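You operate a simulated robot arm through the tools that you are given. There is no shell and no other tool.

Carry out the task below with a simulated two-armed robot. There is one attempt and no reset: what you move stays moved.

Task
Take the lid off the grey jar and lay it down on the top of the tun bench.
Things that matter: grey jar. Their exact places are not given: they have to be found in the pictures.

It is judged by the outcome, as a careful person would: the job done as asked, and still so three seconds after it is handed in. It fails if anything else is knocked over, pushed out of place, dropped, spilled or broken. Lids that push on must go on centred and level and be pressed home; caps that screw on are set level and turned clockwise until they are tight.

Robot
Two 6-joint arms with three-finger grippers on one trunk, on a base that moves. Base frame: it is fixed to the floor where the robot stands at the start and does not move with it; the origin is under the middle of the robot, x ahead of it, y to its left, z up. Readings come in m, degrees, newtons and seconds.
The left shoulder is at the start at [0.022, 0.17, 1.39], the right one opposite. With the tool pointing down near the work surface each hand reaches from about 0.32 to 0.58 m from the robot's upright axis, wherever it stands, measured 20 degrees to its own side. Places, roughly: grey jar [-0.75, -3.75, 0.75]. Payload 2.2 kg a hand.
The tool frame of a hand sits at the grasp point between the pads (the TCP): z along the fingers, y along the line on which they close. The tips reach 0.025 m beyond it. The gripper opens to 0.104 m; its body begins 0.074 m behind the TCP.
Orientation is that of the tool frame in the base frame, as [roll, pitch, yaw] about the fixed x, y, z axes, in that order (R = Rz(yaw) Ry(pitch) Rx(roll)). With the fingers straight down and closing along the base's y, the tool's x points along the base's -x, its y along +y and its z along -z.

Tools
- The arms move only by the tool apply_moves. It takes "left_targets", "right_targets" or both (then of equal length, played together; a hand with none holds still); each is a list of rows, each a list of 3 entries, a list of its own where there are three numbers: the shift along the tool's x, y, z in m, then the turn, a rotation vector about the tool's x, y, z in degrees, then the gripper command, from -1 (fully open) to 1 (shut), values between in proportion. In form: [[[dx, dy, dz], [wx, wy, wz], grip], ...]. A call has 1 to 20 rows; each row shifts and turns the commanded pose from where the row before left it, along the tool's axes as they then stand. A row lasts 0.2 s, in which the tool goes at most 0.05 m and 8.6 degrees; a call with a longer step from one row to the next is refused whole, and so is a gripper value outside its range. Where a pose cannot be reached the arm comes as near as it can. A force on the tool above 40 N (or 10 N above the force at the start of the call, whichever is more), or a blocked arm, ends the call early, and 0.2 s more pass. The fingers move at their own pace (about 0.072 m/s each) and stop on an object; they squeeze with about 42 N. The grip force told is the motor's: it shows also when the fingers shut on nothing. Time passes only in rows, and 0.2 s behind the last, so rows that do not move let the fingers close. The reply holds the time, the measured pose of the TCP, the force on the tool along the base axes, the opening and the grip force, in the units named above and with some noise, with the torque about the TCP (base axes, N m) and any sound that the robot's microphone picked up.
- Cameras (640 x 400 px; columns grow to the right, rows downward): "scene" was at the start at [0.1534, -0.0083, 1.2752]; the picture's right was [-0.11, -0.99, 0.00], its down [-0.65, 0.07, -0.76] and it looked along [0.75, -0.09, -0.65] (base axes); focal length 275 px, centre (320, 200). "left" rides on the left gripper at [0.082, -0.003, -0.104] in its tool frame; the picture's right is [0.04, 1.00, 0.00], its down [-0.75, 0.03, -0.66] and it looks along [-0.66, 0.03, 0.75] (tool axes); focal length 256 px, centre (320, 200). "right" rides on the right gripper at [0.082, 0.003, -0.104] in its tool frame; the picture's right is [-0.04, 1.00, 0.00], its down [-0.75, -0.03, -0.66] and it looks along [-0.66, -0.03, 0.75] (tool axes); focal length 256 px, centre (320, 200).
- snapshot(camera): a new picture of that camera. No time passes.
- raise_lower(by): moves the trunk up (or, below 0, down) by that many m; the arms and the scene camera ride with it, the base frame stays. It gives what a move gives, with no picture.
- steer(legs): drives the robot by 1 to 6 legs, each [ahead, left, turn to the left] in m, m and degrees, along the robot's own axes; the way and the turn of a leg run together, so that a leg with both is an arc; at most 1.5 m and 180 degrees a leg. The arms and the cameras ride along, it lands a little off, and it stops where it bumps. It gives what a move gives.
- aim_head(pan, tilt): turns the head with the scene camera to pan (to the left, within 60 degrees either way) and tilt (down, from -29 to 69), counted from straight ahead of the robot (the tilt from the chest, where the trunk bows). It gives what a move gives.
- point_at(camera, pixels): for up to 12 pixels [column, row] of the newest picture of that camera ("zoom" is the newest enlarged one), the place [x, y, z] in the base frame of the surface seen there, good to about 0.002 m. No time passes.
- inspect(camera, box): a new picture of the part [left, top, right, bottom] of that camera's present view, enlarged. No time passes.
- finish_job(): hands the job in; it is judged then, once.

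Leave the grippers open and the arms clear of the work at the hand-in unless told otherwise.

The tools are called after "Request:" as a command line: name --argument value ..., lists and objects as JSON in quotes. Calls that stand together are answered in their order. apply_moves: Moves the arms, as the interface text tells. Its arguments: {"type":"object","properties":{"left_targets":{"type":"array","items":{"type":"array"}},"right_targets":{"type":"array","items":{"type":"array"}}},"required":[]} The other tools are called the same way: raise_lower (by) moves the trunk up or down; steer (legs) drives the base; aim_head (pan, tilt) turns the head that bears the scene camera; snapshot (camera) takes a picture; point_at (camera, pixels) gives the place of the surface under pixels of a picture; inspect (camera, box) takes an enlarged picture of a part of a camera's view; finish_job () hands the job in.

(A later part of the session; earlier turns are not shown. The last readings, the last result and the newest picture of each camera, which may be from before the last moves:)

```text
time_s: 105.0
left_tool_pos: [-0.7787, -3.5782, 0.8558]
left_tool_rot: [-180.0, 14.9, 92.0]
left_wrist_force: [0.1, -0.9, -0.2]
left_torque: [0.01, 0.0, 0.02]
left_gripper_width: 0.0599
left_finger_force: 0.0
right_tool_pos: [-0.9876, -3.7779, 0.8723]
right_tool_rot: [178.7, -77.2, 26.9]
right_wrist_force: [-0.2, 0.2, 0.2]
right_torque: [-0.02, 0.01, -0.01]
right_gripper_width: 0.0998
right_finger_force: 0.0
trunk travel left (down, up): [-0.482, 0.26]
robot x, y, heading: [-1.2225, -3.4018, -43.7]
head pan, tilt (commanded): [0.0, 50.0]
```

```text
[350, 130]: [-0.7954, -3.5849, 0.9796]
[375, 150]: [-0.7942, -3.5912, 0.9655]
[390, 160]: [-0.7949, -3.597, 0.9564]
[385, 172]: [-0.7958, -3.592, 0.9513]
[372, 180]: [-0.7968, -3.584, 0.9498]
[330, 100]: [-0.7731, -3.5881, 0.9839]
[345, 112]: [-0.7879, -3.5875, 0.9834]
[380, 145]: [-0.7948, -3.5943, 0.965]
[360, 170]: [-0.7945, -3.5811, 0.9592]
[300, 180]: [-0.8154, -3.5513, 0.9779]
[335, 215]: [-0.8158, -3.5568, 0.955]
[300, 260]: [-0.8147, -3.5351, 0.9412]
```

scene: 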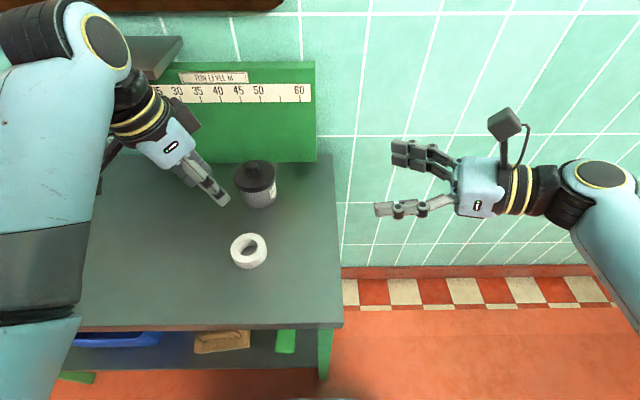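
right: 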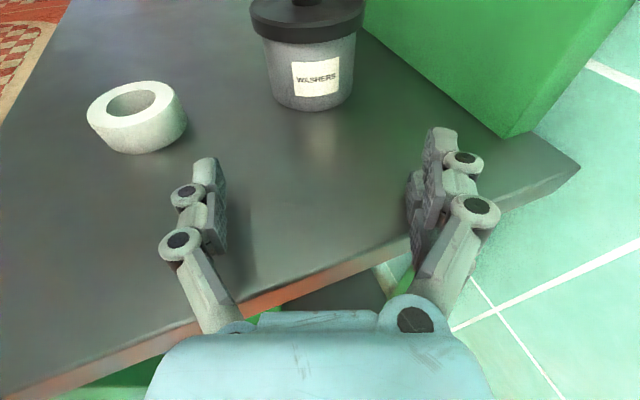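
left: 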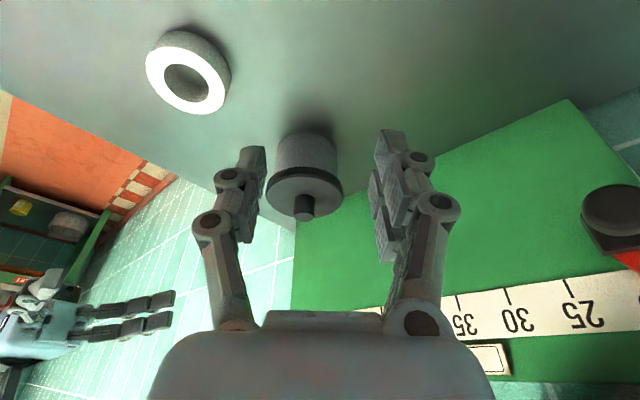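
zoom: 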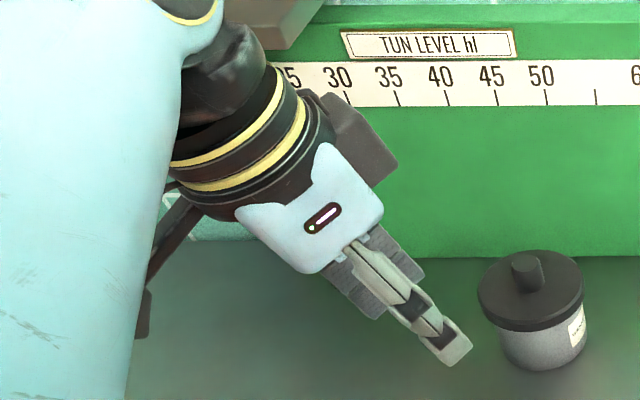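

That block reaches 0.044 m from the axis on the underside, about 0.09–0.12 m behind the fingertips. So the right hand must be tilted by at least 15°, and 20° is a good choice.

I'll use α ≈ 16° from pure right and a 20° tilt. I'll keep the arm stretched forward, because then the elbow stays clear of the torso. First I'll turn it and place it to the right of the bench.

Request:
apply_moves --right_targets '[[[0, 0, 0], [4.7, 0, -1.0], -0.92], [[0, 0, 0], [0, -7.2, 0], -0.92], [[-0.0189, 0.0234, 0.0184], [0, 0, 0], -0.92], [[-0.0189, 0.0234, 0.0184], [0, 0, 0], -0.92], [[-0.0189, 0.0234, 0.0184], [0, 0, 0], -0.92], [[0, 0, 0], [0, 0, 0], -0.92]]'

Request:
snapshot --camera "scene"

Request:
snapshot --camera "right"

```text
time_s: 106.4
left_tool_pos: [-0.7795, -3.5789, 0.8559]
left_tool_rot: [-179.9, 15.0, 92.1]
left_wrist_force: [0.7, 0.2, -0.2]
left_torque: [-0.03, 0.03, 0.02]
left_gripper_width: 0.0598
left_finger_force: 0.1
right_tool_pos: [-0.9231, -3.8226, 0.7992]
right_tool_rot: [179.3, -69.9, 31.2]
right_wrist_force: [0.1, 0.8, -0.1]
right_torque: [-0.03, 0.01, -0.02]
right_gripper_width: 0.0996
right_finger_force: 0.0
trunk travel left (down, up): [-0.482, 0.26]
robot x, y, heading: [-1.2181, -3.3974, -44.0]
head pan, tilt (commanded): [0.0, 50.0]
```

```text
taken
```

scene: 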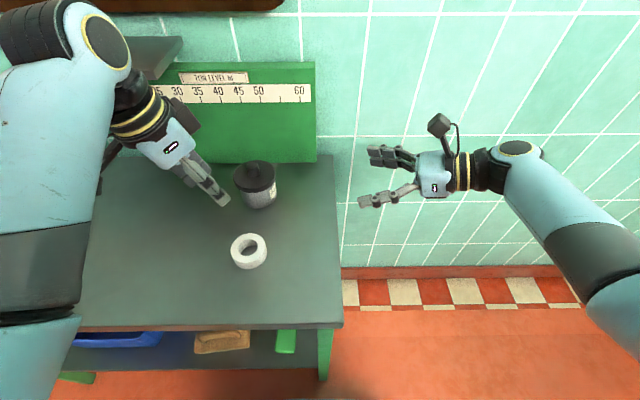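

```text
taken
```

right: 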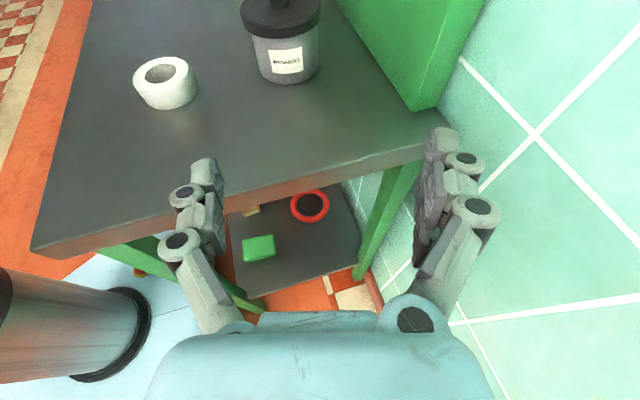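

The right hand is in place beside the bench and the view is clear. Now I'll bring the leaning left hand over the knob at z ≈ 0.856, so that it can hold the jar while the right hand comes in.

Request:
apply_moves --left_targets '[[[-0.0299, 0.0085, 0.008], [0, 0, 0], -0.15], [[-0.0299, 0.0085, 0.008], [0, 0, 0], -0.15], [[-0.0299, 0.0085, 0.008], [0, 0, 0], -0.15], [[0, 0, 0], [0, 0, 0], -0.15]]'

Request:
snapshot --camera "left"

Request:
snapshot --camera "scene"

```text
time_s: 107.4
left_tool_pos: [-0.7495, -3.6709, 0.8555]
left_tool_rot: [-180.0, 15.0, 92.0]
left_wrist_force: [-0.2, 0.8, -0.7]
left_torque: [0.03, 0.04, 0.0]
left_gripper_width: 0.06
left_finger_force: 0.0
right_tool_pos: [-0.9226, -3.8229, 0.7997]
right_tool_rot: [179.5, -69.9, 31.1]
right_wrist_force: [0.2, -1.1, -0.1]
right_torque: [-0.01, -0.01, -0.03]
right_gripper_width: 0.1001
right_finger_force: 0.1
trunk travel left (down, up): [-0.482, 0.26]
robot x, y, heading: [-1.222, -3.3995, -44.0]
head pan, tilt (commanded): [0.0, 50.0]
```

```text
taken
```

left: 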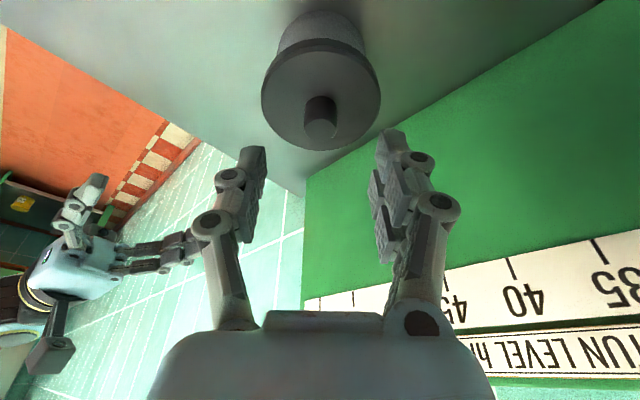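

```text
taken
```

scene: 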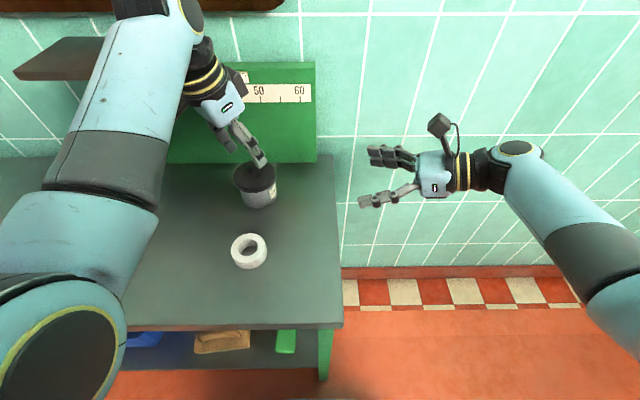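

The left hand is over the knob without trouble. Now I'll test the right hand's reach up to 8 cm short of its final spot, with the tips still 2.5 cm away from the lid's rim.

Request:
apply_moves --right_targets '[[[0.0069, -0.01005, 0.03305], [0, 0, 0], -0.92], [[0.0069, -0.01005, 0.03305], [0, 0, 0], -0.92], [[0.0069, -0.01005, 0.03305], [0, 0, 0], -0.92], [[0.0069, -0.01005, 0.03305], [0, 0, 0], -0.92], [[0, 0, 0], [0, 0, 0], -0.92]]'

Request:
snapshot --camera "right"

Request:
snapshot --camera "scene"

```text
time_s: 108.6
left_tool_pos: [-0.7498, -3.6698, 0.8562]
left_tool_rot: [-180.0, 14.9, 92.0]
left_wrist_force: [-0.1, -0.4, -0.7]
left_torque: [-0.01, 0.0, -0.01]
left_gripper_width: 0.06
left_finger_force: 0.1
right_tool_pos: [-0.8285, -3.7198, 0.7803]
right_tool_rot: [179.5, -69.9, 31.1]
right_wrist_force: [0.2, -0.1, 0.3]
right_torque: [-0.01, 0.01, 0.02]
right_gripper_width: 0.0996
right_finger_force: 0.1
trunk travel left (down, up): [-0.482, 0.26]
robot x, y, heading: [-1.2205, -3.4023, -43.9]
head pan, tilt (commanded): [0.0, 50.0]
```

```text
taken
```

right: 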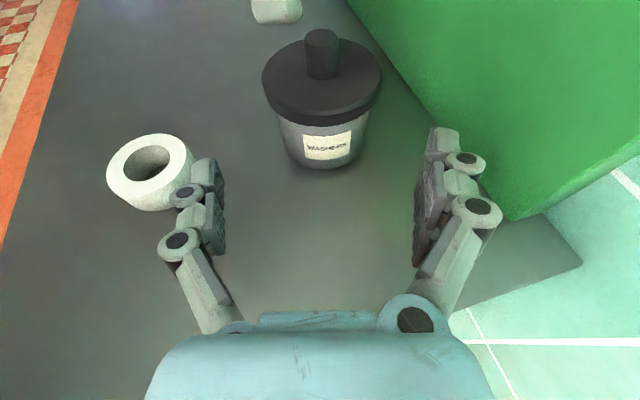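

```text
taken
```

scene: 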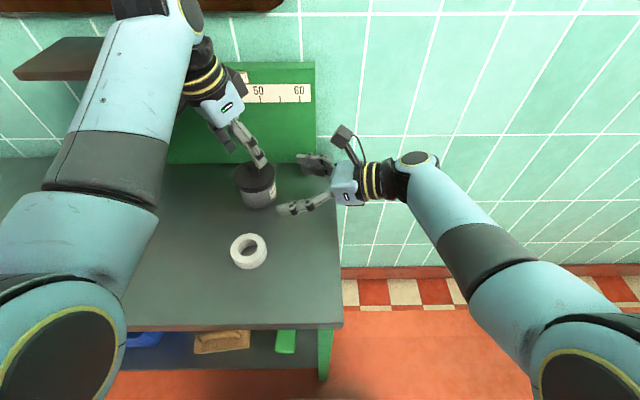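

The right hand reaches exactly, with no limits hit. Now I'll lower the left hand onto the knob, to TCP z ≈ 0.8185 with the leaning fingertips just above the lid face.

Request:
apply_moves --left_targets '[[[0.003, -0.0004, 0.0125], [0, 0, 0], -0.15], [[0.003, -0.0004, 0.0125], [0, 0, 0], -0.15], [[0.0022, 0, 0.008], [0, 0, 0], -0.15], [[0.0008, 0, 0.0031], [0, 0, 0], -0.15], [[0, 0, 0], [0, 0, 0], -0.15]]'

Request:
snapshot --camera "left"

Request:
inspect --camera "right" --box '[220, 0, 420, 125]'

```text
time_s: 109.8
left_tool_pos: [-0.7506, -3.6714, 0.8182]
left_tool_rot: [-180.0, 14.9, 92.0]
left_wrist_force: [0.7, -0.2, -1.0]
left_torque: [-0.01, 0.03, 0.0]
left_gripper_width: 0.0598
left_finger_force: 0.0
right_tool_pos: [-0.8292, -3.7196, 0.7803]
right_tool_rot: [179.5, -69.9, 31.1]
right_wrist_force: [1.0, -0.2, 0.0]
right_torque: [-0.01, 0.02, -0.01]
right_gripper_width: 0.0999
right_finger_force: 0.0
trunk travel left (down, up): [-0.482, 0.26]
robot x, y, heading: [-1.2202, -3.402, -44.0]
head pan, tilt (commanded): [0.0, 50.0]
```

```text
taken
```

left: 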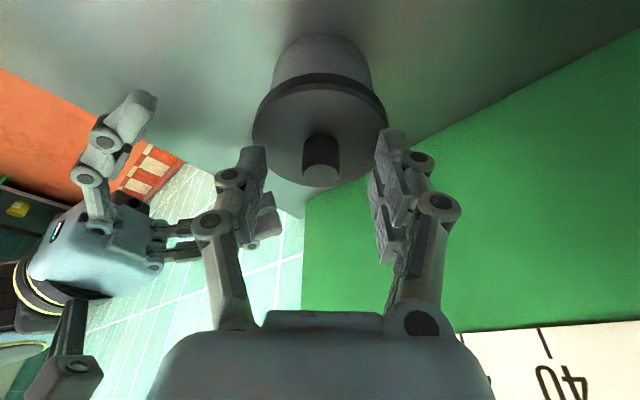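

```text
3.20 times, centred on (320, 62) of right
```

zoom: 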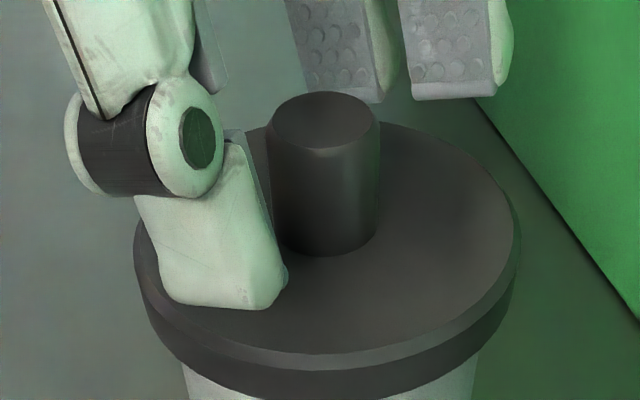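

The wrist view shows the knob between the left hand's single finger and its pair, with the tips just above the lid. I'll close on it.

Request:
apply_moves --left_targets '[[[0, 0, 0], [0, 0, 0], 0.2], [[0, 0, 0], [0, 0, 0], 0.4], [[0, 0, 0], [0, 0, 0], 0.55], [[0, 0, 0], [0, 0, 0], 0.7], [[0, 0, 0], [0, 0, 0], 0.85], [[0, 0, 0], [0, 0, 0], 1], [[0, 0, 0], [0, 0, 0], 1], [[0, 0, 0], [0, 0, 0], 1]]'

Request:
inspect --camera "right" --box '[220, 0, 420, 125]'

Request:
snapshot --camera "right"

```text
time_s: 111.6
left_tool_pos: [-0.7492, -3.6706, 0.818]
left_tool_rot: [180.0, 14.9, 92.0]
left_wrist_force: [0.5, 0.9, 0.3]
left_torque: [0.01, -0.03, 0.0]
left_gripper_width: 0.0207
left_finger_force: 41.9
right_tool_pos: [-0.8276, -3.7199, 0.7811]
right_tool_rot: [179.5, -70.0, 31.0]
right_wrist_force: [0.2, -0.8, -0.9]
right_torque: [-0.02, 0.0, -0.01]
right_gripper_width: 0.0999
right_finger_force: 0.1
trunk travel left (down, up): [-0.482, 0.26]
robot x, y, heading: [-1.2196, -3.4006, -43.6]
head pan, tilt (commanded): [0.0, 50.0]
```

```text
3.20 times, centred on (320, 62) of right
```

zoom: 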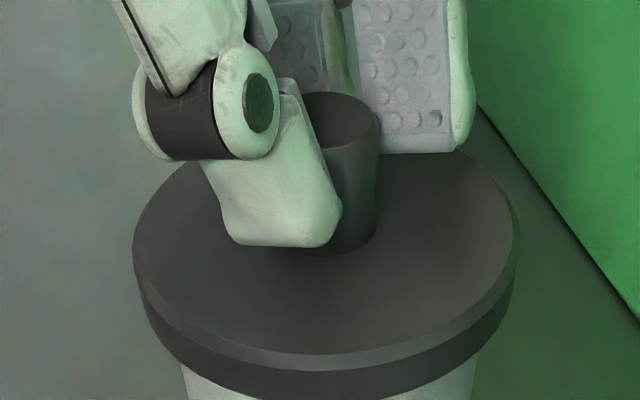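

```text
taken
```

right: 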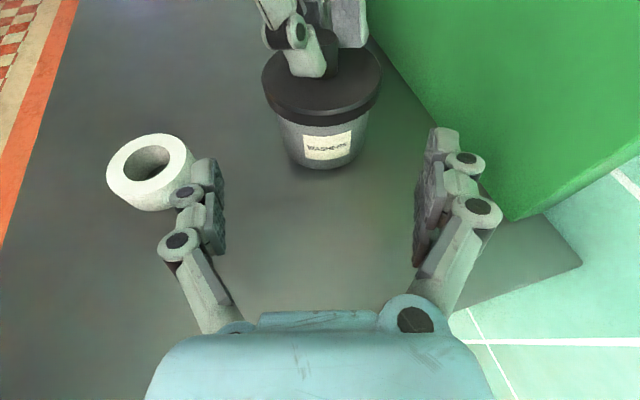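

The knob is firmly held at 42 N. Now I'll advance the right hand the last 8 cm along its own axis, so its open fingers straddle the jar.

Request:
apply_moves --right_targets '[[[0, 0.001, 0.02], [0, 0, 0], -0.92], [[0, 0, 0.02], [0, 0, 0], -0.92], [[0, 0, 0.02], [0, 0, 0], -0.92], [[0, 0, 0.015], [0, 0, 0], -0.92], [[0, 0, 0.005], [0, 0, 0], -0.92], [[0, 0, 0], [0, 0, 0], -0.92]]'

Request:
snapshot --camera "right"

Request:
inspect --camera "scene" --box '[180, 120, 340, 220]'

Request:
snapshot --camera "left"

```text
time_s: 113.0
left_tool_pos: [-0.75, -3.6711, 0.8176]
left_tool_rot: [180.0, 14.9, 92.0]
left_wrist_force: [-0.3, -0.3, 0.7]
left_torque: [-0.03, -0.08, -0.01]
left_gripper_width: 0.0207
left_finger_force: 42.0
right_tool_pos: [-0.7636, -3.6806, 0.7543]
right_tool_rot: [179.4, -69.9, 31.1]
right_wrist_force: [-0.9, -0.3, 0.8]
right_torque: [0.04, 0.04, 0.02]
right_gripper_width: 0.0997
right_finger_force: 0.1
trunk travel left (down, up): [-0.482, 0.26]
robot x, y, heading: [-1.2202, -3.4035, -43.9]
head pan, tilt (commanded): [0.0, 50.0]
```

```text
taken
```

right: 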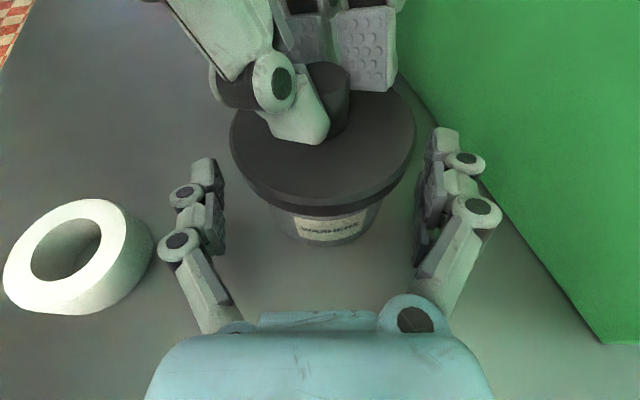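

```text
4.00 times, centred on (260, 170) of scene
```

zoom: 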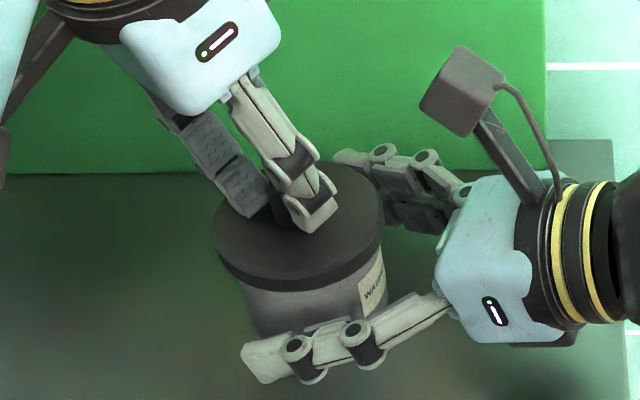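

```text
taken
```

left: 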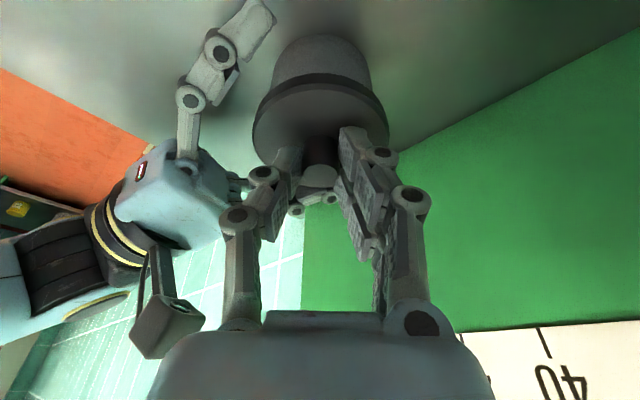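

Everything is straddling cleanly: the jar at (325, 230) lies between the right fingers and the left hand holds the knob. I'll lift the jar 6 mm with the left hand so the right pads fit between lid and bench, while trimming the right hand by 1–2 mm.

Request:
apply_moves --left_targets '[[[-0.0005, 0, -0.0019], [0, 0, 0], 1], [[-0.0005, 0, -0.0019], [0, 0, 0], 1], [[-0.0006, 0, -0.0024], [0, 0, 0], 1], [[0, 0, 0], [0, 0, 0], 1]]' --right_targets '[[[0, 0.001, 0], [0, 0, 0], -0.92], [[-0.0008, 0.0005, 0.0003], [0, 0, 0], -0.92], [[-0.0008, 0, 0.0003], [0, 0, 0], -0.92], [[0, 0, 0], [0, 0, 0], -0.92]]'

Request:
inspect --camera "scene" --box '[212, 155, 308, 215]'

Request:
inspect --camera "right" --box '[180, 100, 460, 275]'

```text
time_s: 114.0
left_tool_pos: [-0.7504, -3.6711, 0.8252]
left_tool_rot: [-180.0, 14.9, 92.0]
left_wrist_force: [-0.1, 0.2, -1.0]
left_torque: [0.01, -0.02, 0.0]
left_gripper_width: 0.0208
left_finger_force: 42.0
right_tool_pos: [-0.7639, -3.6835, 0.7515]
right_tool_rot: [179.5, -69.8, 31.1]
right_wrist_force: [-1.1, -0.1, -0.5]
right_torque: [0.0, 0.02, -0.01]
right_gripper_width: 0.0998
right_finger_force: 0.0
trunk travel left (down, up): [-0.482, 0.26]
robot x, y, heading: [-1.2202, -3.4004, -43.8]
head pan, tilt (commanded): [0.0, 50.0]
```

```text
6.67 times, centred on (260, 185) of scene
```

zoom: 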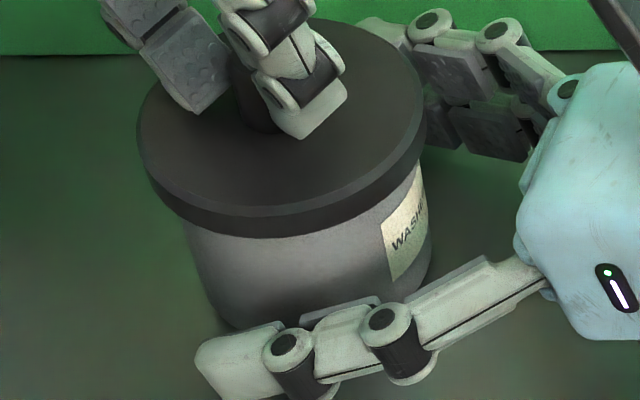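

```text
2.29 times, centred on (320, 188) of right
```

zoom: 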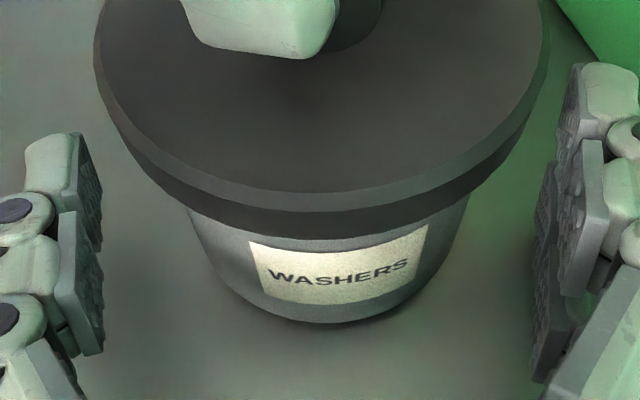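

The jar is lifted slightly, with a shadow visible beneath it. I'll measure the lid's lower edge and the jar's bottom now.

Request:
point_at --camera "zoom" --pixels '[[330, 225], [330, 232], [330, 240], [330, 250], [330, 310], [330, 318], [330, 326], [90, 150], [75, 135], [575, 100], [545, 200], [545, 370]]'

```text
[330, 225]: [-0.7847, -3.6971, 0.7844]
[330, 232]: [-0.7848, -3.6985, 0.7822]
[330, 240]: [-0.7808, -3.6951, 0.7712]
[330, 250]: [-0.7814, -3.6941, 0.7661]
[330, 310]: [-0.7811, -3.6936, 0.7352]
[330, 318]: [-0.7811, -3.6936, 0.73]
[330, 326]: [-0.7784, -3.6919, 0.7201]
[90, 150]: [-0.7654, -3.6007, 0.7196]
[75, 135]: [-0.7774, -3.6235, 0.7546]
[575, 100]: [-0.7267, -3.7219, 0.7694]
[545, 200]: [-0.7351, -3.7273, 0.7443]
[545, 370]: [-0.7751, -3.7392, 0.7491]
```

The lid's lower edge is at 0.7815 and the jar's bottom at about 0.727, so there's room for the pads. I'll close the right fingers gently until they touch the jar.

Request:
apply_moves --left_targets '[[[0, 0, 0], [0, 0, 0], 1], [[0, 0, 0], [0, 0, 0], 1], [[0, 0, 0], [0, 0, 0], 1], [[0, 0, 0], [0, 0, 0], 1], [[0, 0, 0], [0, 0, 0], 1]]' --right_targets '[[[0, 0, 0], [0, 0, 0], -0.7], [[0, 0, 0], [0, 0, 0], -0.55], [[0, 0, 0], [0, 0, 0], -0.45], [[0, 0, 0], [0, 0, 0], -0.4], [[0, 0, 0], [0, 0, 0], -0.37]]'

Request:
snapshot --camera "right"

Request:
inspect --camera "scene" --box '[212, 155, 308, 215]'

```text
time_s: 115.2
left_tool_pos: [-0.7495, -3.6707, 0.8235]
left_tool_rot: [179.9, 15.0, 92.0]
left_wrist_force: [-0.4, 0.7, -0.7]
left_torque: [0.04, 0.04, -0.01]
left_gripper_width: 0.0206
left_finger_force: 42.6
right_tool_pos: [-0.7642, -3.6827, 0.752]
right_tool_rot: [179.5, -69.8, 31.0]
right_wrist_force: [0.3, -0.3, 0.2]
right_torque: [0.02, 0.03, -0.02]
right_gripper_width: 0.0717
right_finger_force: 0.4
trunk travel left (down, up): [-0.482, 0.26]
robot x, y, heading: [-1.2191, -3.4011, -43.9]
head pan, tilt (commanded): [0.0, 50.0]
```

```text
taken
```

right: 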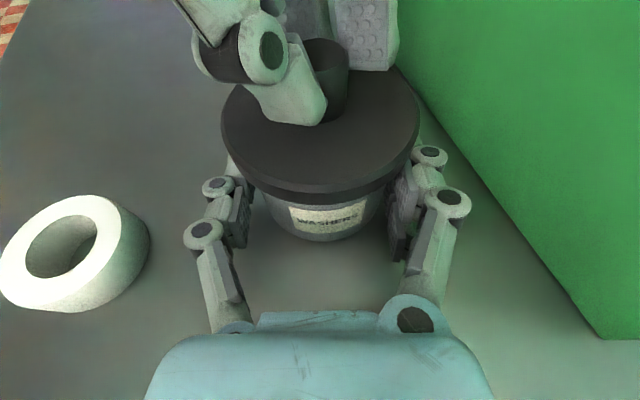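

```text
6.67 times, centred on (260, 185) of scene
```

zoom: 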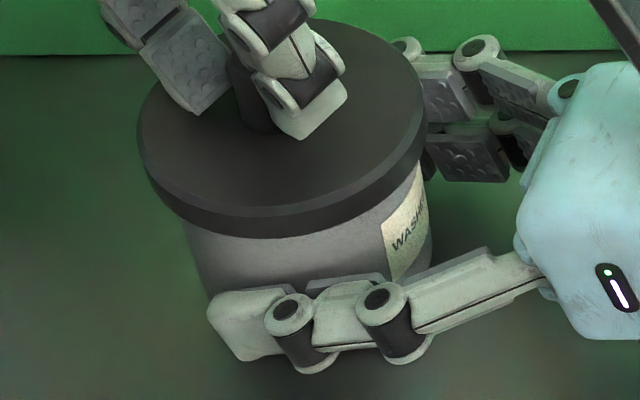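

The opening is 0.0717 m with no force, so the pads are below the lid's rim and about to touch the jar. I'll close on and squeeze.

Request:
apply_moves --left_targets '[[[0, 0, 0], [0, 0, 0], 1], [[0, 0, 0], [0, 0, 0], 1], [[0, 0, 0], [0, 0, 0], 1], [[0, 0, 0], [0, 0, 0], 1]]' --right_targets '[[[0, 0, 0], [0, 0, 0], -0.35], [[0, 0, 0], [0, 0, 0], -0.33], [[0, 0, 0], [0, 0, 0], -0.3], [[0, 0, 0], [0, 0, 0], -0.27]]'

Request:
snapshot --camera "right"

```text
time_s: 116.2
left_tool_pos: [-0.7507, -3.6718, 0.8253]
left_tool_rot: [180.0, 15.0, 92.1]
left_wrist_force: [-0.3, -1.1, -0.3]
left_torque: [0.0, 0.0, -0.03]
left_gripper_width: 0.0205
left_finger_force: 41.9
right_tool_pos: [-0.764, -3.682, 0.752]
right_tool_rot: [179.6, -69.8, 31.1]
right_wrist_force: [0.3, -0.1, 0.0]
right_torque: [0.02, 0.01, 0.04]
right_gripper_width: 0.0668
right_finger_force: 0.5
trunk travel left (down, up): [-0.482, 0.26]
robot x, y, heading: [-1.2216, -3.3993, -44.1]
head pan, tilt (commanded): [0.0, 50.0]
heard: snap
```

```text
taken
```

right: 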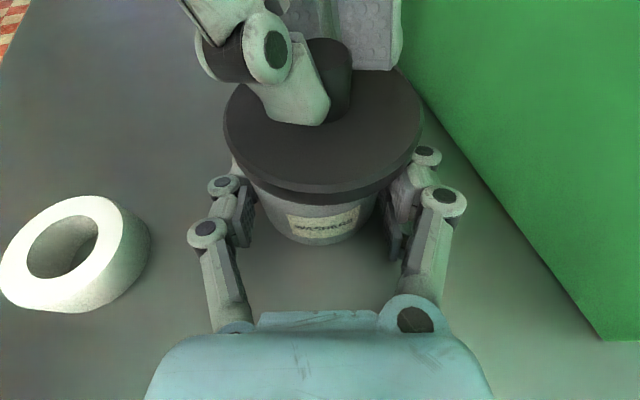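

I heard a snap: the lid's catch seems to have let go as the fingers touched. I'll look closely before doing anything else.

Request:
inspect --camera "right" --box '[180, 100, 460, 275]'

Request:
point_at --camera "zoom" --pixels '[[330, 195], [330, 205], [330, 212], [330, 220], [330, 235], [330, 250], [330, 300], [330, 318], [330, 328], [330, 336], [150, 200], [500, 170]]'

Request:
inspect --camera "scene" --box '[212, 155, 308, 215]'

Request:
inspect --camera "left" --box '[200, 0, 440, 200]'

```text
2.29 times, centred on (320, 188) of right
```

zoom: 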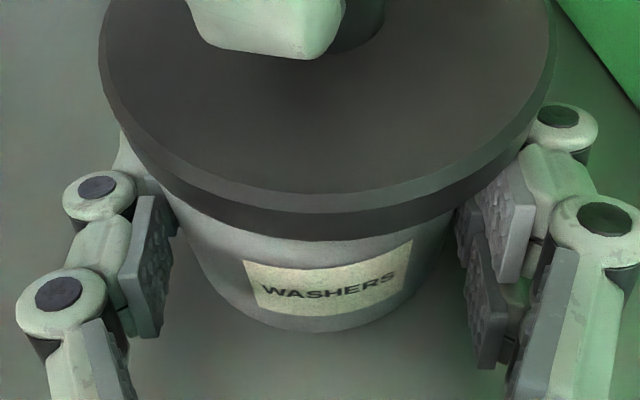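

```text
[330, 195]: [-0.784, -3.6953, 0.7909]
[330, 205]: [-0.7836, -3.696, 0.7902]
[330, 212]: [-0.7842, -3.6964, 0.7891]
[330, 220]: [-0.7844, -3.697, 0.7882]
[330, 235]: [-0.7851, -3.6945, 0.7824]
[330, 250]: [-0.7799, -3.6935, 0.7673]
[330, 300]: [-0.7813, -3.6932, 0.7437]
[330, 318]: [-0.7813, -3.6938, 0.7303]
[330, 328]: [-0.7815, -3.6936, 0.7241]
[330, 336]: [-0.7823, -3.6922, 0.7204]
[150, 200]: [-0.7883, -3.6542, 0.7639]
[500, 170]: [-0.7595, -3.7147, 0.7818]
```

```text
6.67 times, centred on (260, 185) of scene
```

zoom: 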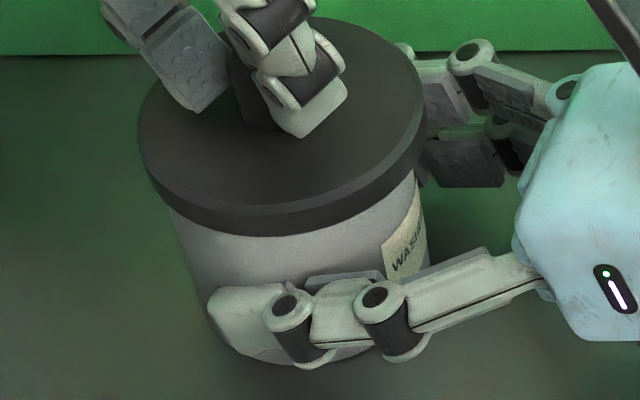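

```text
2.00 times, centred on (320, 100) of left
```

zoom: 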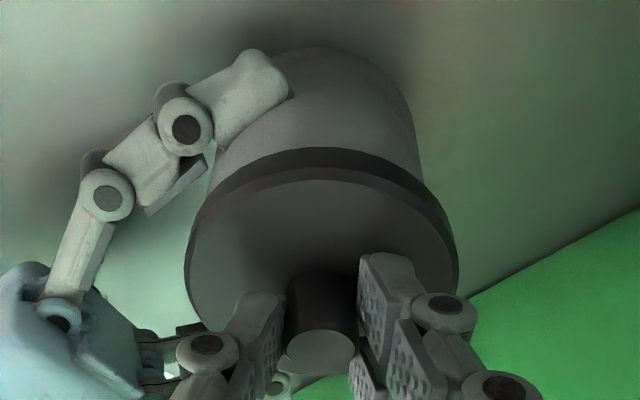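

The lid stayed up with the left hand, its lower edge at 0.782. The jar has gone down onto the bench, upright, between the right fingers, with its bottom edge at about 0.72. The lid's catch is released. I'll squeeze the jar lightly with the right hand to steady it, then raise the lid slowly.

Request:
apply_moves --left_targets '[[[0, 0, 0], [0, 0, 0], 1], [[0, 0, 0], [0, 0, 0], 1], [[0, 0, 0], [0, 0, 0], 1]]' --right_targets '[[[0, 0, 0], [0, 0, 0], -0.25], [[0, 0, 0], [0, 0, 0], -0.22], [[0, 0, 0], [0, 0, 0], -0.2]]'

Request:
inspect --camera "right" --box '[180, 100, 460, 275]'

Request:
inspect --camera "scene" --box '[212, 155, 308, 215]'

```text
time_s: 117.0
left_tool_pos: [-0.7508, -3.6722, 0.8248]
left_tool_rot: [-180.0, 14.9, 92.0]
left_wrist_force: [-0.5, -0.8, -0.8]
left_torque: [-0.03, 0.03, -0.05]
left_gripper_width: 0.0207
left_finger_force: 41.5
right_tool_pos: [-0.762, -3.6826, 0.7518]
right_tool_rot: [179.3, -69.8, 31.0]
right_wrist_force: [-0.7, 0.6, 1.3]
right_torque: [0.07, -0.01, 0.01]
right_gripper_width: 0.0652
right_finger_force: 42.1
trunk travel left (down, up): [-0.482, 0.26]
robot x, y, heading: [-1.22, -3.4039, -43.7]
head pan, tilt (commanded): [0.0, 50.0]
```

```text
2.29 times, centred on (320, 188) of right
```

zoom: 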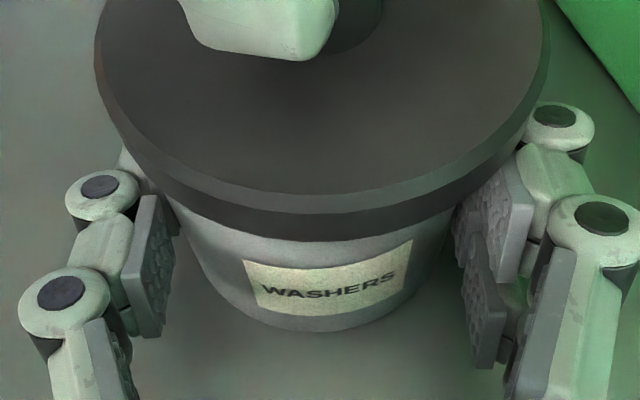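

```text
6.67 times, centred on (260, 185) of scene
```

zoom: 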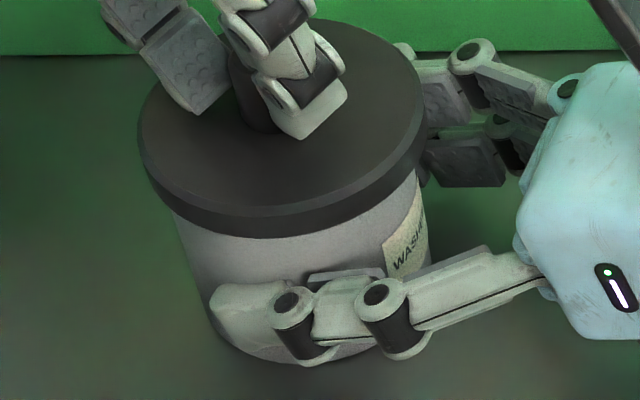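

The right hand now holds the jar at 42 N. I'll raise the lid slowly with the left hand, straight up by 1.5 cm.

Request:
apply_moves --left_targets '[[[-0.0005, 0, -0.0019], [0, 0, 0], 1], [[-0.0008, 0, -0.0029], [0, 0, 0], 1], [[-0.0013, 0, -0.0048], [0, 0, 0], 1], [[-0.0013, 0, -0.0048], [0, 0, 0], 1], [[0, 0, 0], [0, 0, 0], 1]]' --right_targets '[[[0, 0, 0], [0, 0, 0], -0.2], [[0, 0, 0], [0, 0, 0], -0.2], [[0, 0, 0], [0, 0, 0], -0.2], [[0, 0, 0], [0, 0, 0], -0.2], [[0, 0, 0], [0, 0, 0], -0.2]]'

Request:
inspect --camera "right" --box '[180, 75, 460, 250]'

Request:
inspect --camera "scene" --box '[196, 135, 324, 215]'

```text
time_s: 118.2
left_tool_pos: [-0.7507, -3.6711, 0.8391]
left_tool_rot: [-180.0, 14.9, 91.9]
left_wrist_force: [-0.6, -0.3, -0.6]
left_torque: [0.0, 0.02, 0.0]
left_gripper_width: 0.0206
left_finger_force: 41.5
right_tool_pos: [-0.7638, -3.6839, 0.7525]
right_tool_rot: [179.4, -69.9, 31.0]
right_wrist_force: [-0.1, 0.4, 2.3]
right_torque: [0.14, 0.02, 0.02]
right_gripper_width: 0.0651
right_finger_force: 42.5
trunk travel left (down, up): [-0.482, 0.26]
robot x, y, heading: [-1.2231, -3.4042, -43.5]
head pan, tilt (commanded): [0.0, 50.0]
```

```text
2.29 times, centred on (320, 162) of right
```

zoom: 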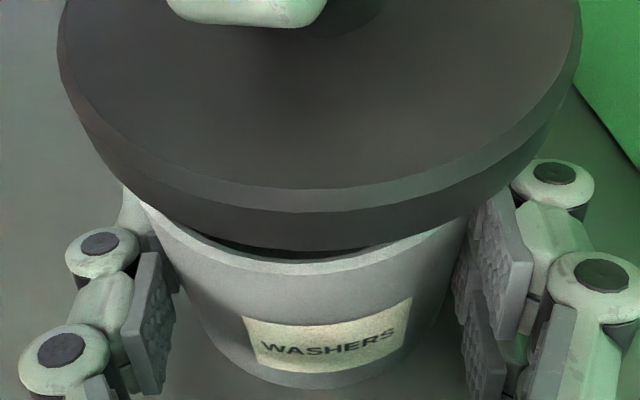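

```text
5.00 times, centred on (260, 175) of scene
```

zoom: 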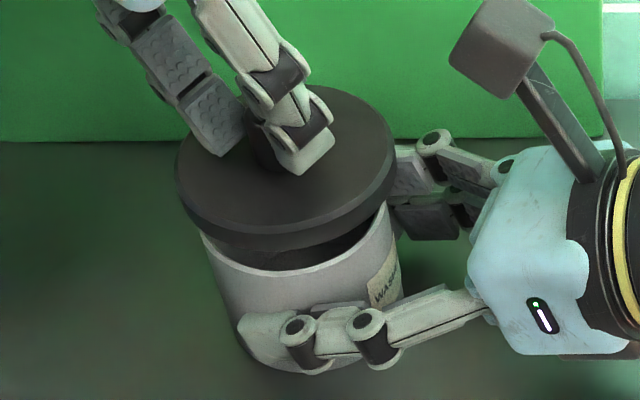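

The lid is off: the jar's rim shows beneath it and the jar stands in the right hand's grip. I'll raise the lid another 1.5 cm so that its inner plug is fully clear.

Request:
apply_moves --left_targets '[[[-0.0013, 0, -0.0048], [0, 0, 0], 1], [[-0.0013, 0, -0.0048], [0, 0, 0], 1], [[-0.0013, 0, -0.0048], [0, 0, 0], 1], [[-0.001, 0, -0.0038], [0, 0, 0], 1], [[0, 0, 0], [0, 0, 0], 1]]' --right_targets '[[[0, 0, 0], [0, 0, 0], -0.2], [[0, 0, 0], [0, 0, 0], -0.2], [[0, 0, 0], [0, 0, 0], -0.2], [[0, 0, 0], [0, 0, 0], -0.2], [[0, 0, 0], [0, 0, 0], -0.2]]'

Request:
inspect --camera "scene" --box '[196, 135, 324, 215]'

Request:
snapshot --camera "right"

Request:
inspect --camera "right" --box '[180, 100, 460, 275]'

```text
time_s: 119.4
left_tool_pos: [-0.7505, -3.6714, 0.8588]
left_tool_rot: [180.0, 15.0, 92.0]
left_wrist_force: [-0.4, 0.2, -0.2]
left_torque: [-0.01, -0.01, 0.01]
left_gripper_width: 0.0204
left_finger_force: 42.1
right_tool_pos: [-0.7632, -3.6834, 0.753]
right_tool_rot: [179.4, -69.7, 31.1]
right_wrist_force: [-0.9, 0.2, 2.8]
right_torque: [0.17, 0.02, 0.08]
right_gripper_width: 0.0653
right_finger_force: 41.8
trunk travel left (down, up): [-0.482, 0.26]
robot x, y, heading: [-1.222, -3.4012, -43.7]
head pan, tilt (commanded): [0.0, 50.0]
```

```text
5.00 times, centred on (260, 175) of scene
```

zoom: 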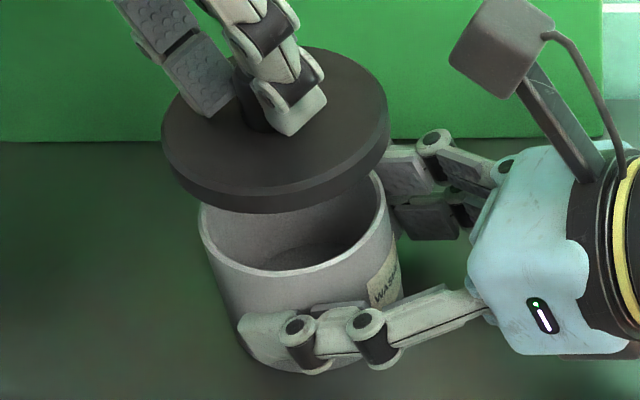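

```text
taken
```

right: 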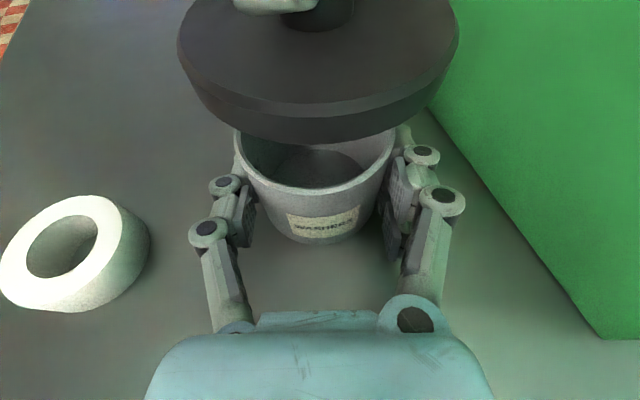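

```text
2.29 times, centred on (320, 188) of right
```

zoom: 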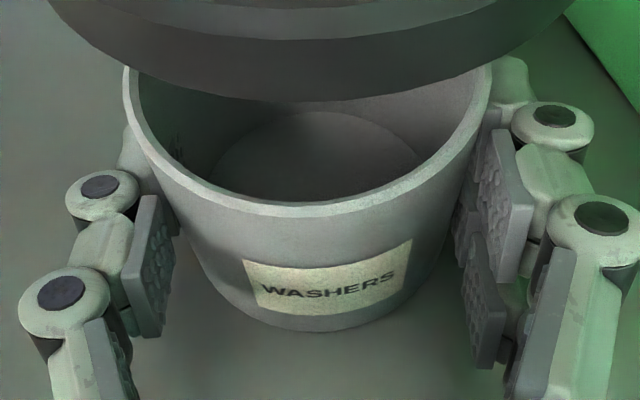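

The lid is completely off and the jar is open. I'll check that the jar stands flat on the bench by measuring its bottom edge and rim, before letting go.

Request:
point_at --camera "zoom" --pixels '[[310, 320], [310, 326], [310, 330], [310, 336], [310, 345], [300, 208], [135, 100], [480, 110], [200, 180], [430, 180], [310, 225]]'

```text
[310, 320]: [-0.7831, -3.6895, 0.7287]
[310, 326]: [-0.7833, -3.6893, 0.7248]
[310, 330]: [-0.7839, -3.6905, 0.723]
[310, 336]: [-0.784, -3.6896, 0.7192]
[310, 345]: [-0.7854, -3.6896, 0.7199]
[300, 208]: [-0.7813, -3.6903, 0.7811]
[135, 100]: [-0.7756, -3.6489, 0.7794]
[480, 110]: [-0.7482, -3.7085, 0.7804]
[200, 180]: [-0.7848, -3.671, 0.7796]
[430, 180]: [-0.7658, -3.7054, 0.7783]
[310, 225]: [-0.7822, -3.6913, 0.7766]
```

The jar stands flat on the bench: its bottom meets the surface at 0.72 and the rim is level at 0.78. I'll open the right hand slowly to release it.

Request:
apply_moves --left_targets '[[[0, 0, 0], [0, 0, 0], 1], [[0, 0, 0], [0, 0, 0], 1], [[0, 0, 0], [0, 0, 0], 1], [[0, 0, 0], [0, 0, 0], 1], [[0, 0, 0], [0, 0, 0], 1], [[0, 0, 0], [0, 0, 0], 1], [[0, 0, 0], [0, 0, 0], 1], [[0, 0, 0], [0, 0, 0], 1]]' --right_targets '[[[0, 0, 0], [0, 0, 0], -0.23], [[0, 0, 0], [0, 0, 0], -0.26], [[0, 0, 0], [0, 0, 0], -0.3], [[0, 0, 0], [0, 0, 0], -0.36], [[0, 0, 0], [0, 0, 0], -0.45], [[0, 0, 0], [0, 0, 0], -0.6], [[0, 0, 0], [0, 0, 0], -0.8], [[0, 0, 0], [0, 0, 0], -0.92]]'

Request:
snapshot --camera "right"

Request:
inspect --camera "scene" --box '[196, 135, 324, 215]'

```text
time_s: 121.2
left_tool_pos: [-0.7508, -3.6716, 0.8575]
left_tool_rot: [-180.0, 14.8, 92.1]
left_wrist_force: [-0.2, -0.4, -0.3]
left_torque: [0.01, 0.0, 0.0]
left_gripper_width: 0.0208
left_finger_force: 42.0
right_tool_pos: [-0.7645, -3.6837, 0.7523]
right_tool_rot: [179.5, -69.7, 31.0]
right_wrist_force: [-0.1, -0.2, -0.1]
right_torque: [-0.01, 0.0, -0.01]
right_gripper_width: 0.0999
right_finger_force: 0.1
trunk travel left (down, up): [-0.482, 0.26]
robot x, y, heading: [-1.2187, -3.3991, -43.9]
head pan, tilt (commanded): [0.0, 50.0]
```

```text
taken
```

right: 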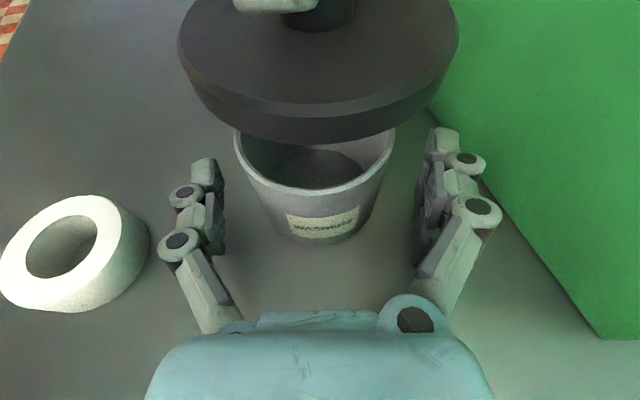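

```text
5.00 times, centred on (260, 175) of scene
```

zoom: 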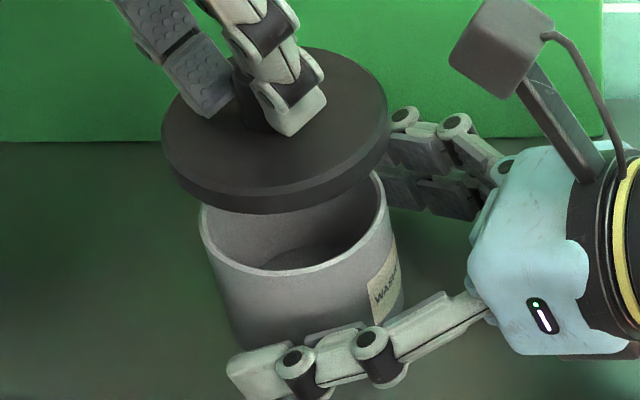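

The jar is released and standing upright. I'll back the right hand straight out along its axis, then away to the right.

Request:
apply_moves --left_targets '[[[0, 0, 0], [0, 0, 0], 1], [[0, 0, 0], [0, 0, 0], 1], [[0, 0, 0], [0, 0, 0], 1], [[0, 0, 0], [0, 0, 0], 1], [[0, 0, 0], [0, 0, 0], 1], [[0, 0, 0], [0, 0, 0], 1], [[0, 0, 0], [0, 0, 0], 1], [[0, 0, 0], [0, 0, 0], 1], [[0, 0, 0], [0, 0, 0], 1]]' --right_targets '[[[0, 0, -0.015], [0, 0, 0], -0.92], [[0, 0, -0.02], [0, 0, 0], -0.92], [[0, 0, -0.025], [0, 0, 0], -0.92], [[0, 0, -0.025], [0, 0, 0], -0.92], [[-0.005, 0.01, -0.03], [0, 0, 0], -0.92], [[-0.005, 0.01, -0.03], [0, 0, 0], -0.92], [[-0.005, 0.01, -0.03], [0, 0, 0], -0.92], [[-0.005, 0.01, -0.03], [0, 0, 0], -0.92], [[0, 0, 0], [0, 0, 0], -0.92]]'

Request:
snapshot --camera "scene"

Request:
snapshot --camera "right"

```text
time_s: 123.2
left_tool_pos: [-0.7494, -3.6719, 0.8586]
left_tool_rot: [180.0, 14.9, 92.0]
left_wrist_force: [0.5, 0.7, -0.8]
left_torque: [-0.01, 0.02, -0.03]
left_gripper_width: 0.0207
left_finger_force: 42.1
right_tool_pos: [-0.8768, -3.8425, 0.7575]
right_tool_rot: [179.7, -70.1, 30.9]
right_wrist_force: [-0.8, 0.5, -0.3]
right_torque: [0.0, 0.01, 0.01]
right_gripper_width: 0.0999
right_finger_force: 0.1
right hand out of reach, approached as far as the arm can: row 1, 2, 3, 4, 5, 6, 7
trunk travel left (down, up): [-0.482, 0.26]
robot x, y, heading: [-1.2201, -3.4012, -44.0]
head pan, tilt (commanded): [0.0, 50.0]
```

```text
taken
```

scene: 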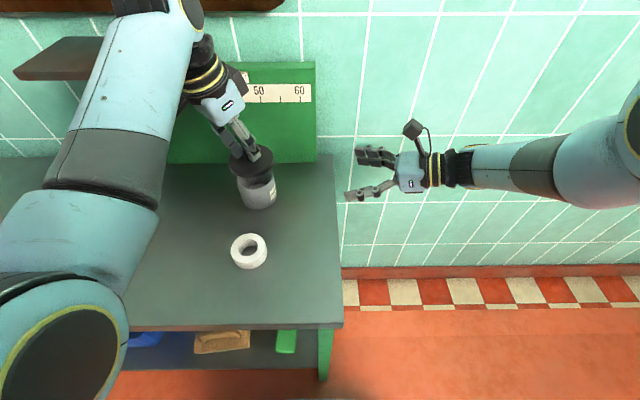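

```text
taken
```

right: 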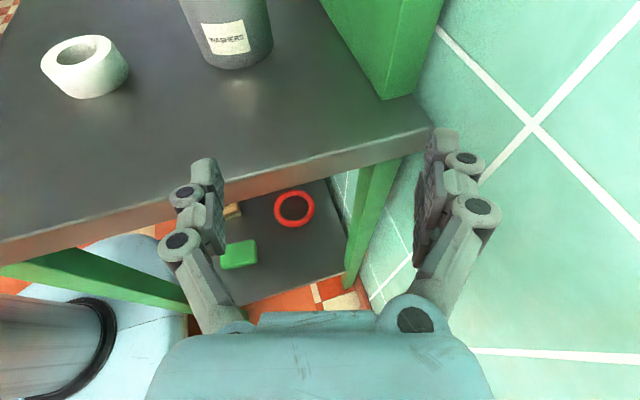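

The right hand is outside the bench and the jar still stands upright. I'll move the right hand off the wall, toward the robot and up. With the left hand I'll carry the lid back from over the jar, then to the left over the free bench area.

Request:
apply_moves --left_targets '[[[0.0138, -0.014, -0.0037], [0, 0, 0], 1], [[0.0138, -0.014, -0.0037], [0, 0, 0], 1], [[0.0138, -0.014, -0.0037], [0, 0, 0], 1], [[0.0251, 0.0109, -0.0016], [0, 0, 0], 1], [[0.0251, 0.0109, -0.0016], [0, 0, 0], 1], [[0.0251, 0.0109, -0.0016], [0, 0, 0], 1], [[0.0251, 0.0109, -0.0016], [0, 0, 0], 1], [[0, 0, 0], [0, 0, 0], 1]]' --right_targets '[[[0, 0, 0], [0, 0, 0], -0.92], [[0.01, -0.015, 0], [0, 0, 0], -0.92], [[0.01, -0.015, 0], [0, 0, 0], -0.92], [[0.01, -0.015, 0], [0, 0, 0], -0.92], [[0.01, -0.01, -0.01], [0, 0, 0], -0.92], [[0.01, 0, -0.01], [0, 0, 0], -0.92], [[0, 0, 0], [0, 0, 0], -0.92], [[0, 0, 0], [0, 0, 0], -0.92]]'

Request:
snapshot --camera "scene"

Request:
snapshot --camera "left"

```text
time_s: 125.0
left_tool_pos: [-0.7543, -3.5312, 0.8392]
left_tool_rot: [179.9, 14.9, 92.0]
left_wrist_force: [-0.9, 1.1, 0.0]
left_torque: [0.05, -0.02, 0.0]
left_gripper_width: 0.0206
left_finger_force: 42.5
right_tool_pos: [-0.8995, -3.8075, 0.8021]
right_tool_rot: [179.5, -70.0, 31.0]
right_wrist_force: [-0.2, -0.2, -0.6]
right_torque: [-0.01, -0.03, 0.03]
right_gripper_width: 0.0999
right_finger_force: 0.1
right hand out of reach, approached as far as the arm can: row 2, 3
trunk travel left (down, up): [-0.482, 0.26]
robot x, y, heading: [-1.2199, -3.4037, -43.8]
head pan, tilt (commanded): [0.0, 50.0]
```

```text
taken
```

scene: 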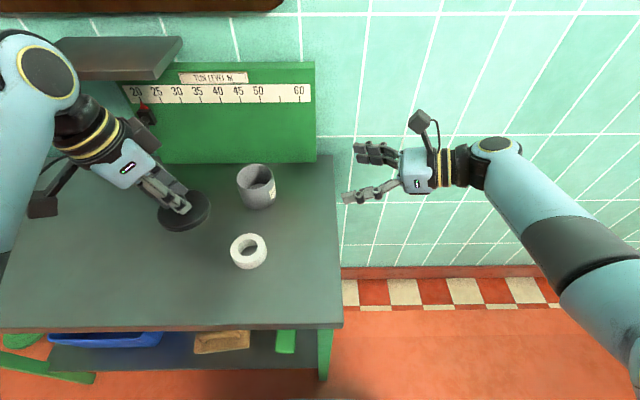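

```text
taken
```

left: 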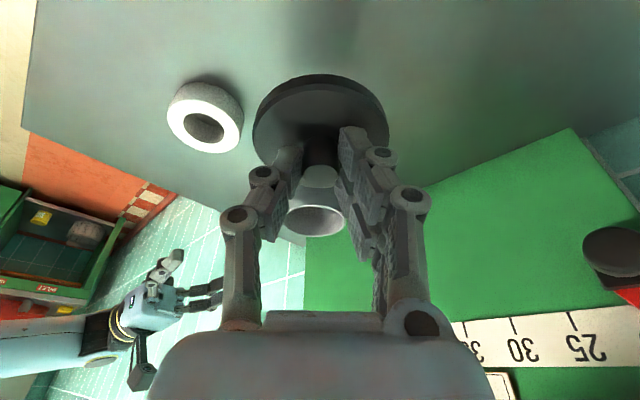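

The lid is now clear of the jar, held level over free bench space at about (185, 212). I'll move it 2 cm further left and lower it to about 5 mm above the bench.

Request:
apply_moves --left_targets '[[[0.0135, 0.0143, -0.0036], [0, 0, 0], 1], [[0.0052, 0, 0.0193], [0, 0, 0], 1], [[0.0052, 0, 0.0193], [0, 0, 0], 1], [[0.0045, 0, 0.0167], [0, 0, 0], 1], [[0.0034, 0, 0.0126], [0, 0, 0], 1], [[0, 0, 0], [0, 0, 0], 1]]'

Request:
inspect --camera "scene" --box '[90, 150, 250, 250]'

Request:
snapshot --camera "left"

```text
time_s: 126.4
left_tool_pos: [-0.74, -3.5159, 0.7676]
left_tool_rot: [-180.0, 14.9, 92.0]
left_wrist_force: [1.4, -0.5, 0.4]
left_torque: [0.01, 0.0, 0.03]
left_gripper_width: 0.0204
left_finger_force: 42.2
right_tool_pos: [-0.8998, -3.8073, 0.803]
right_tool_rot: [179.6, -69.8, 31.1]
right_wrist_force: [0.1, -0.3, -0.6]
right_torque: [0.01, 0.01, 0.04]
right_gripper_width: 0.1
right_finger_force: 0.0
trunk travel left (down, up): [-0.482, 0.26]
robot x, y, heading: [-1.2241, -3.4022, -43.7]
head pan, tilt (commanded): [0.0, 50.0]
```

```text
4.00 times, centred on (170, 200) of scene
```

zoom: 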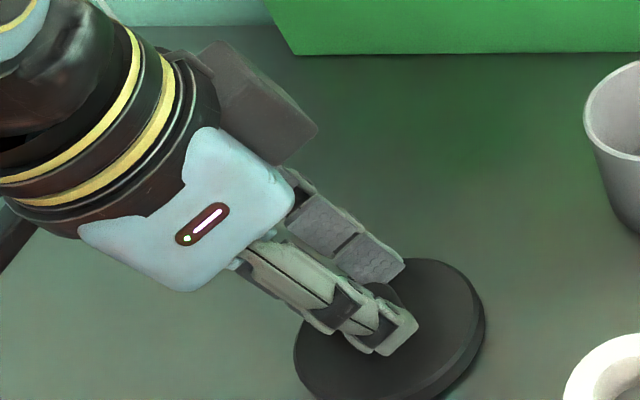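

```text
taken
```

left: 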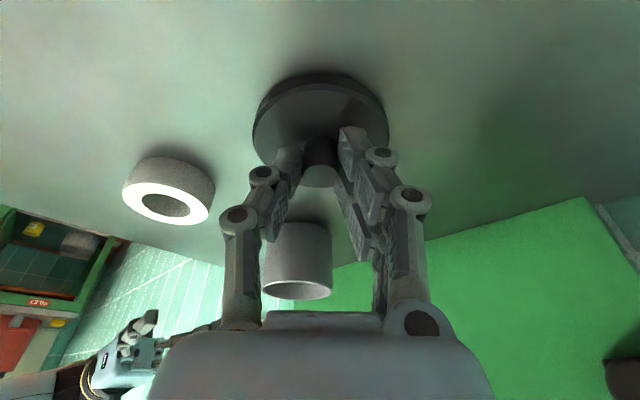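

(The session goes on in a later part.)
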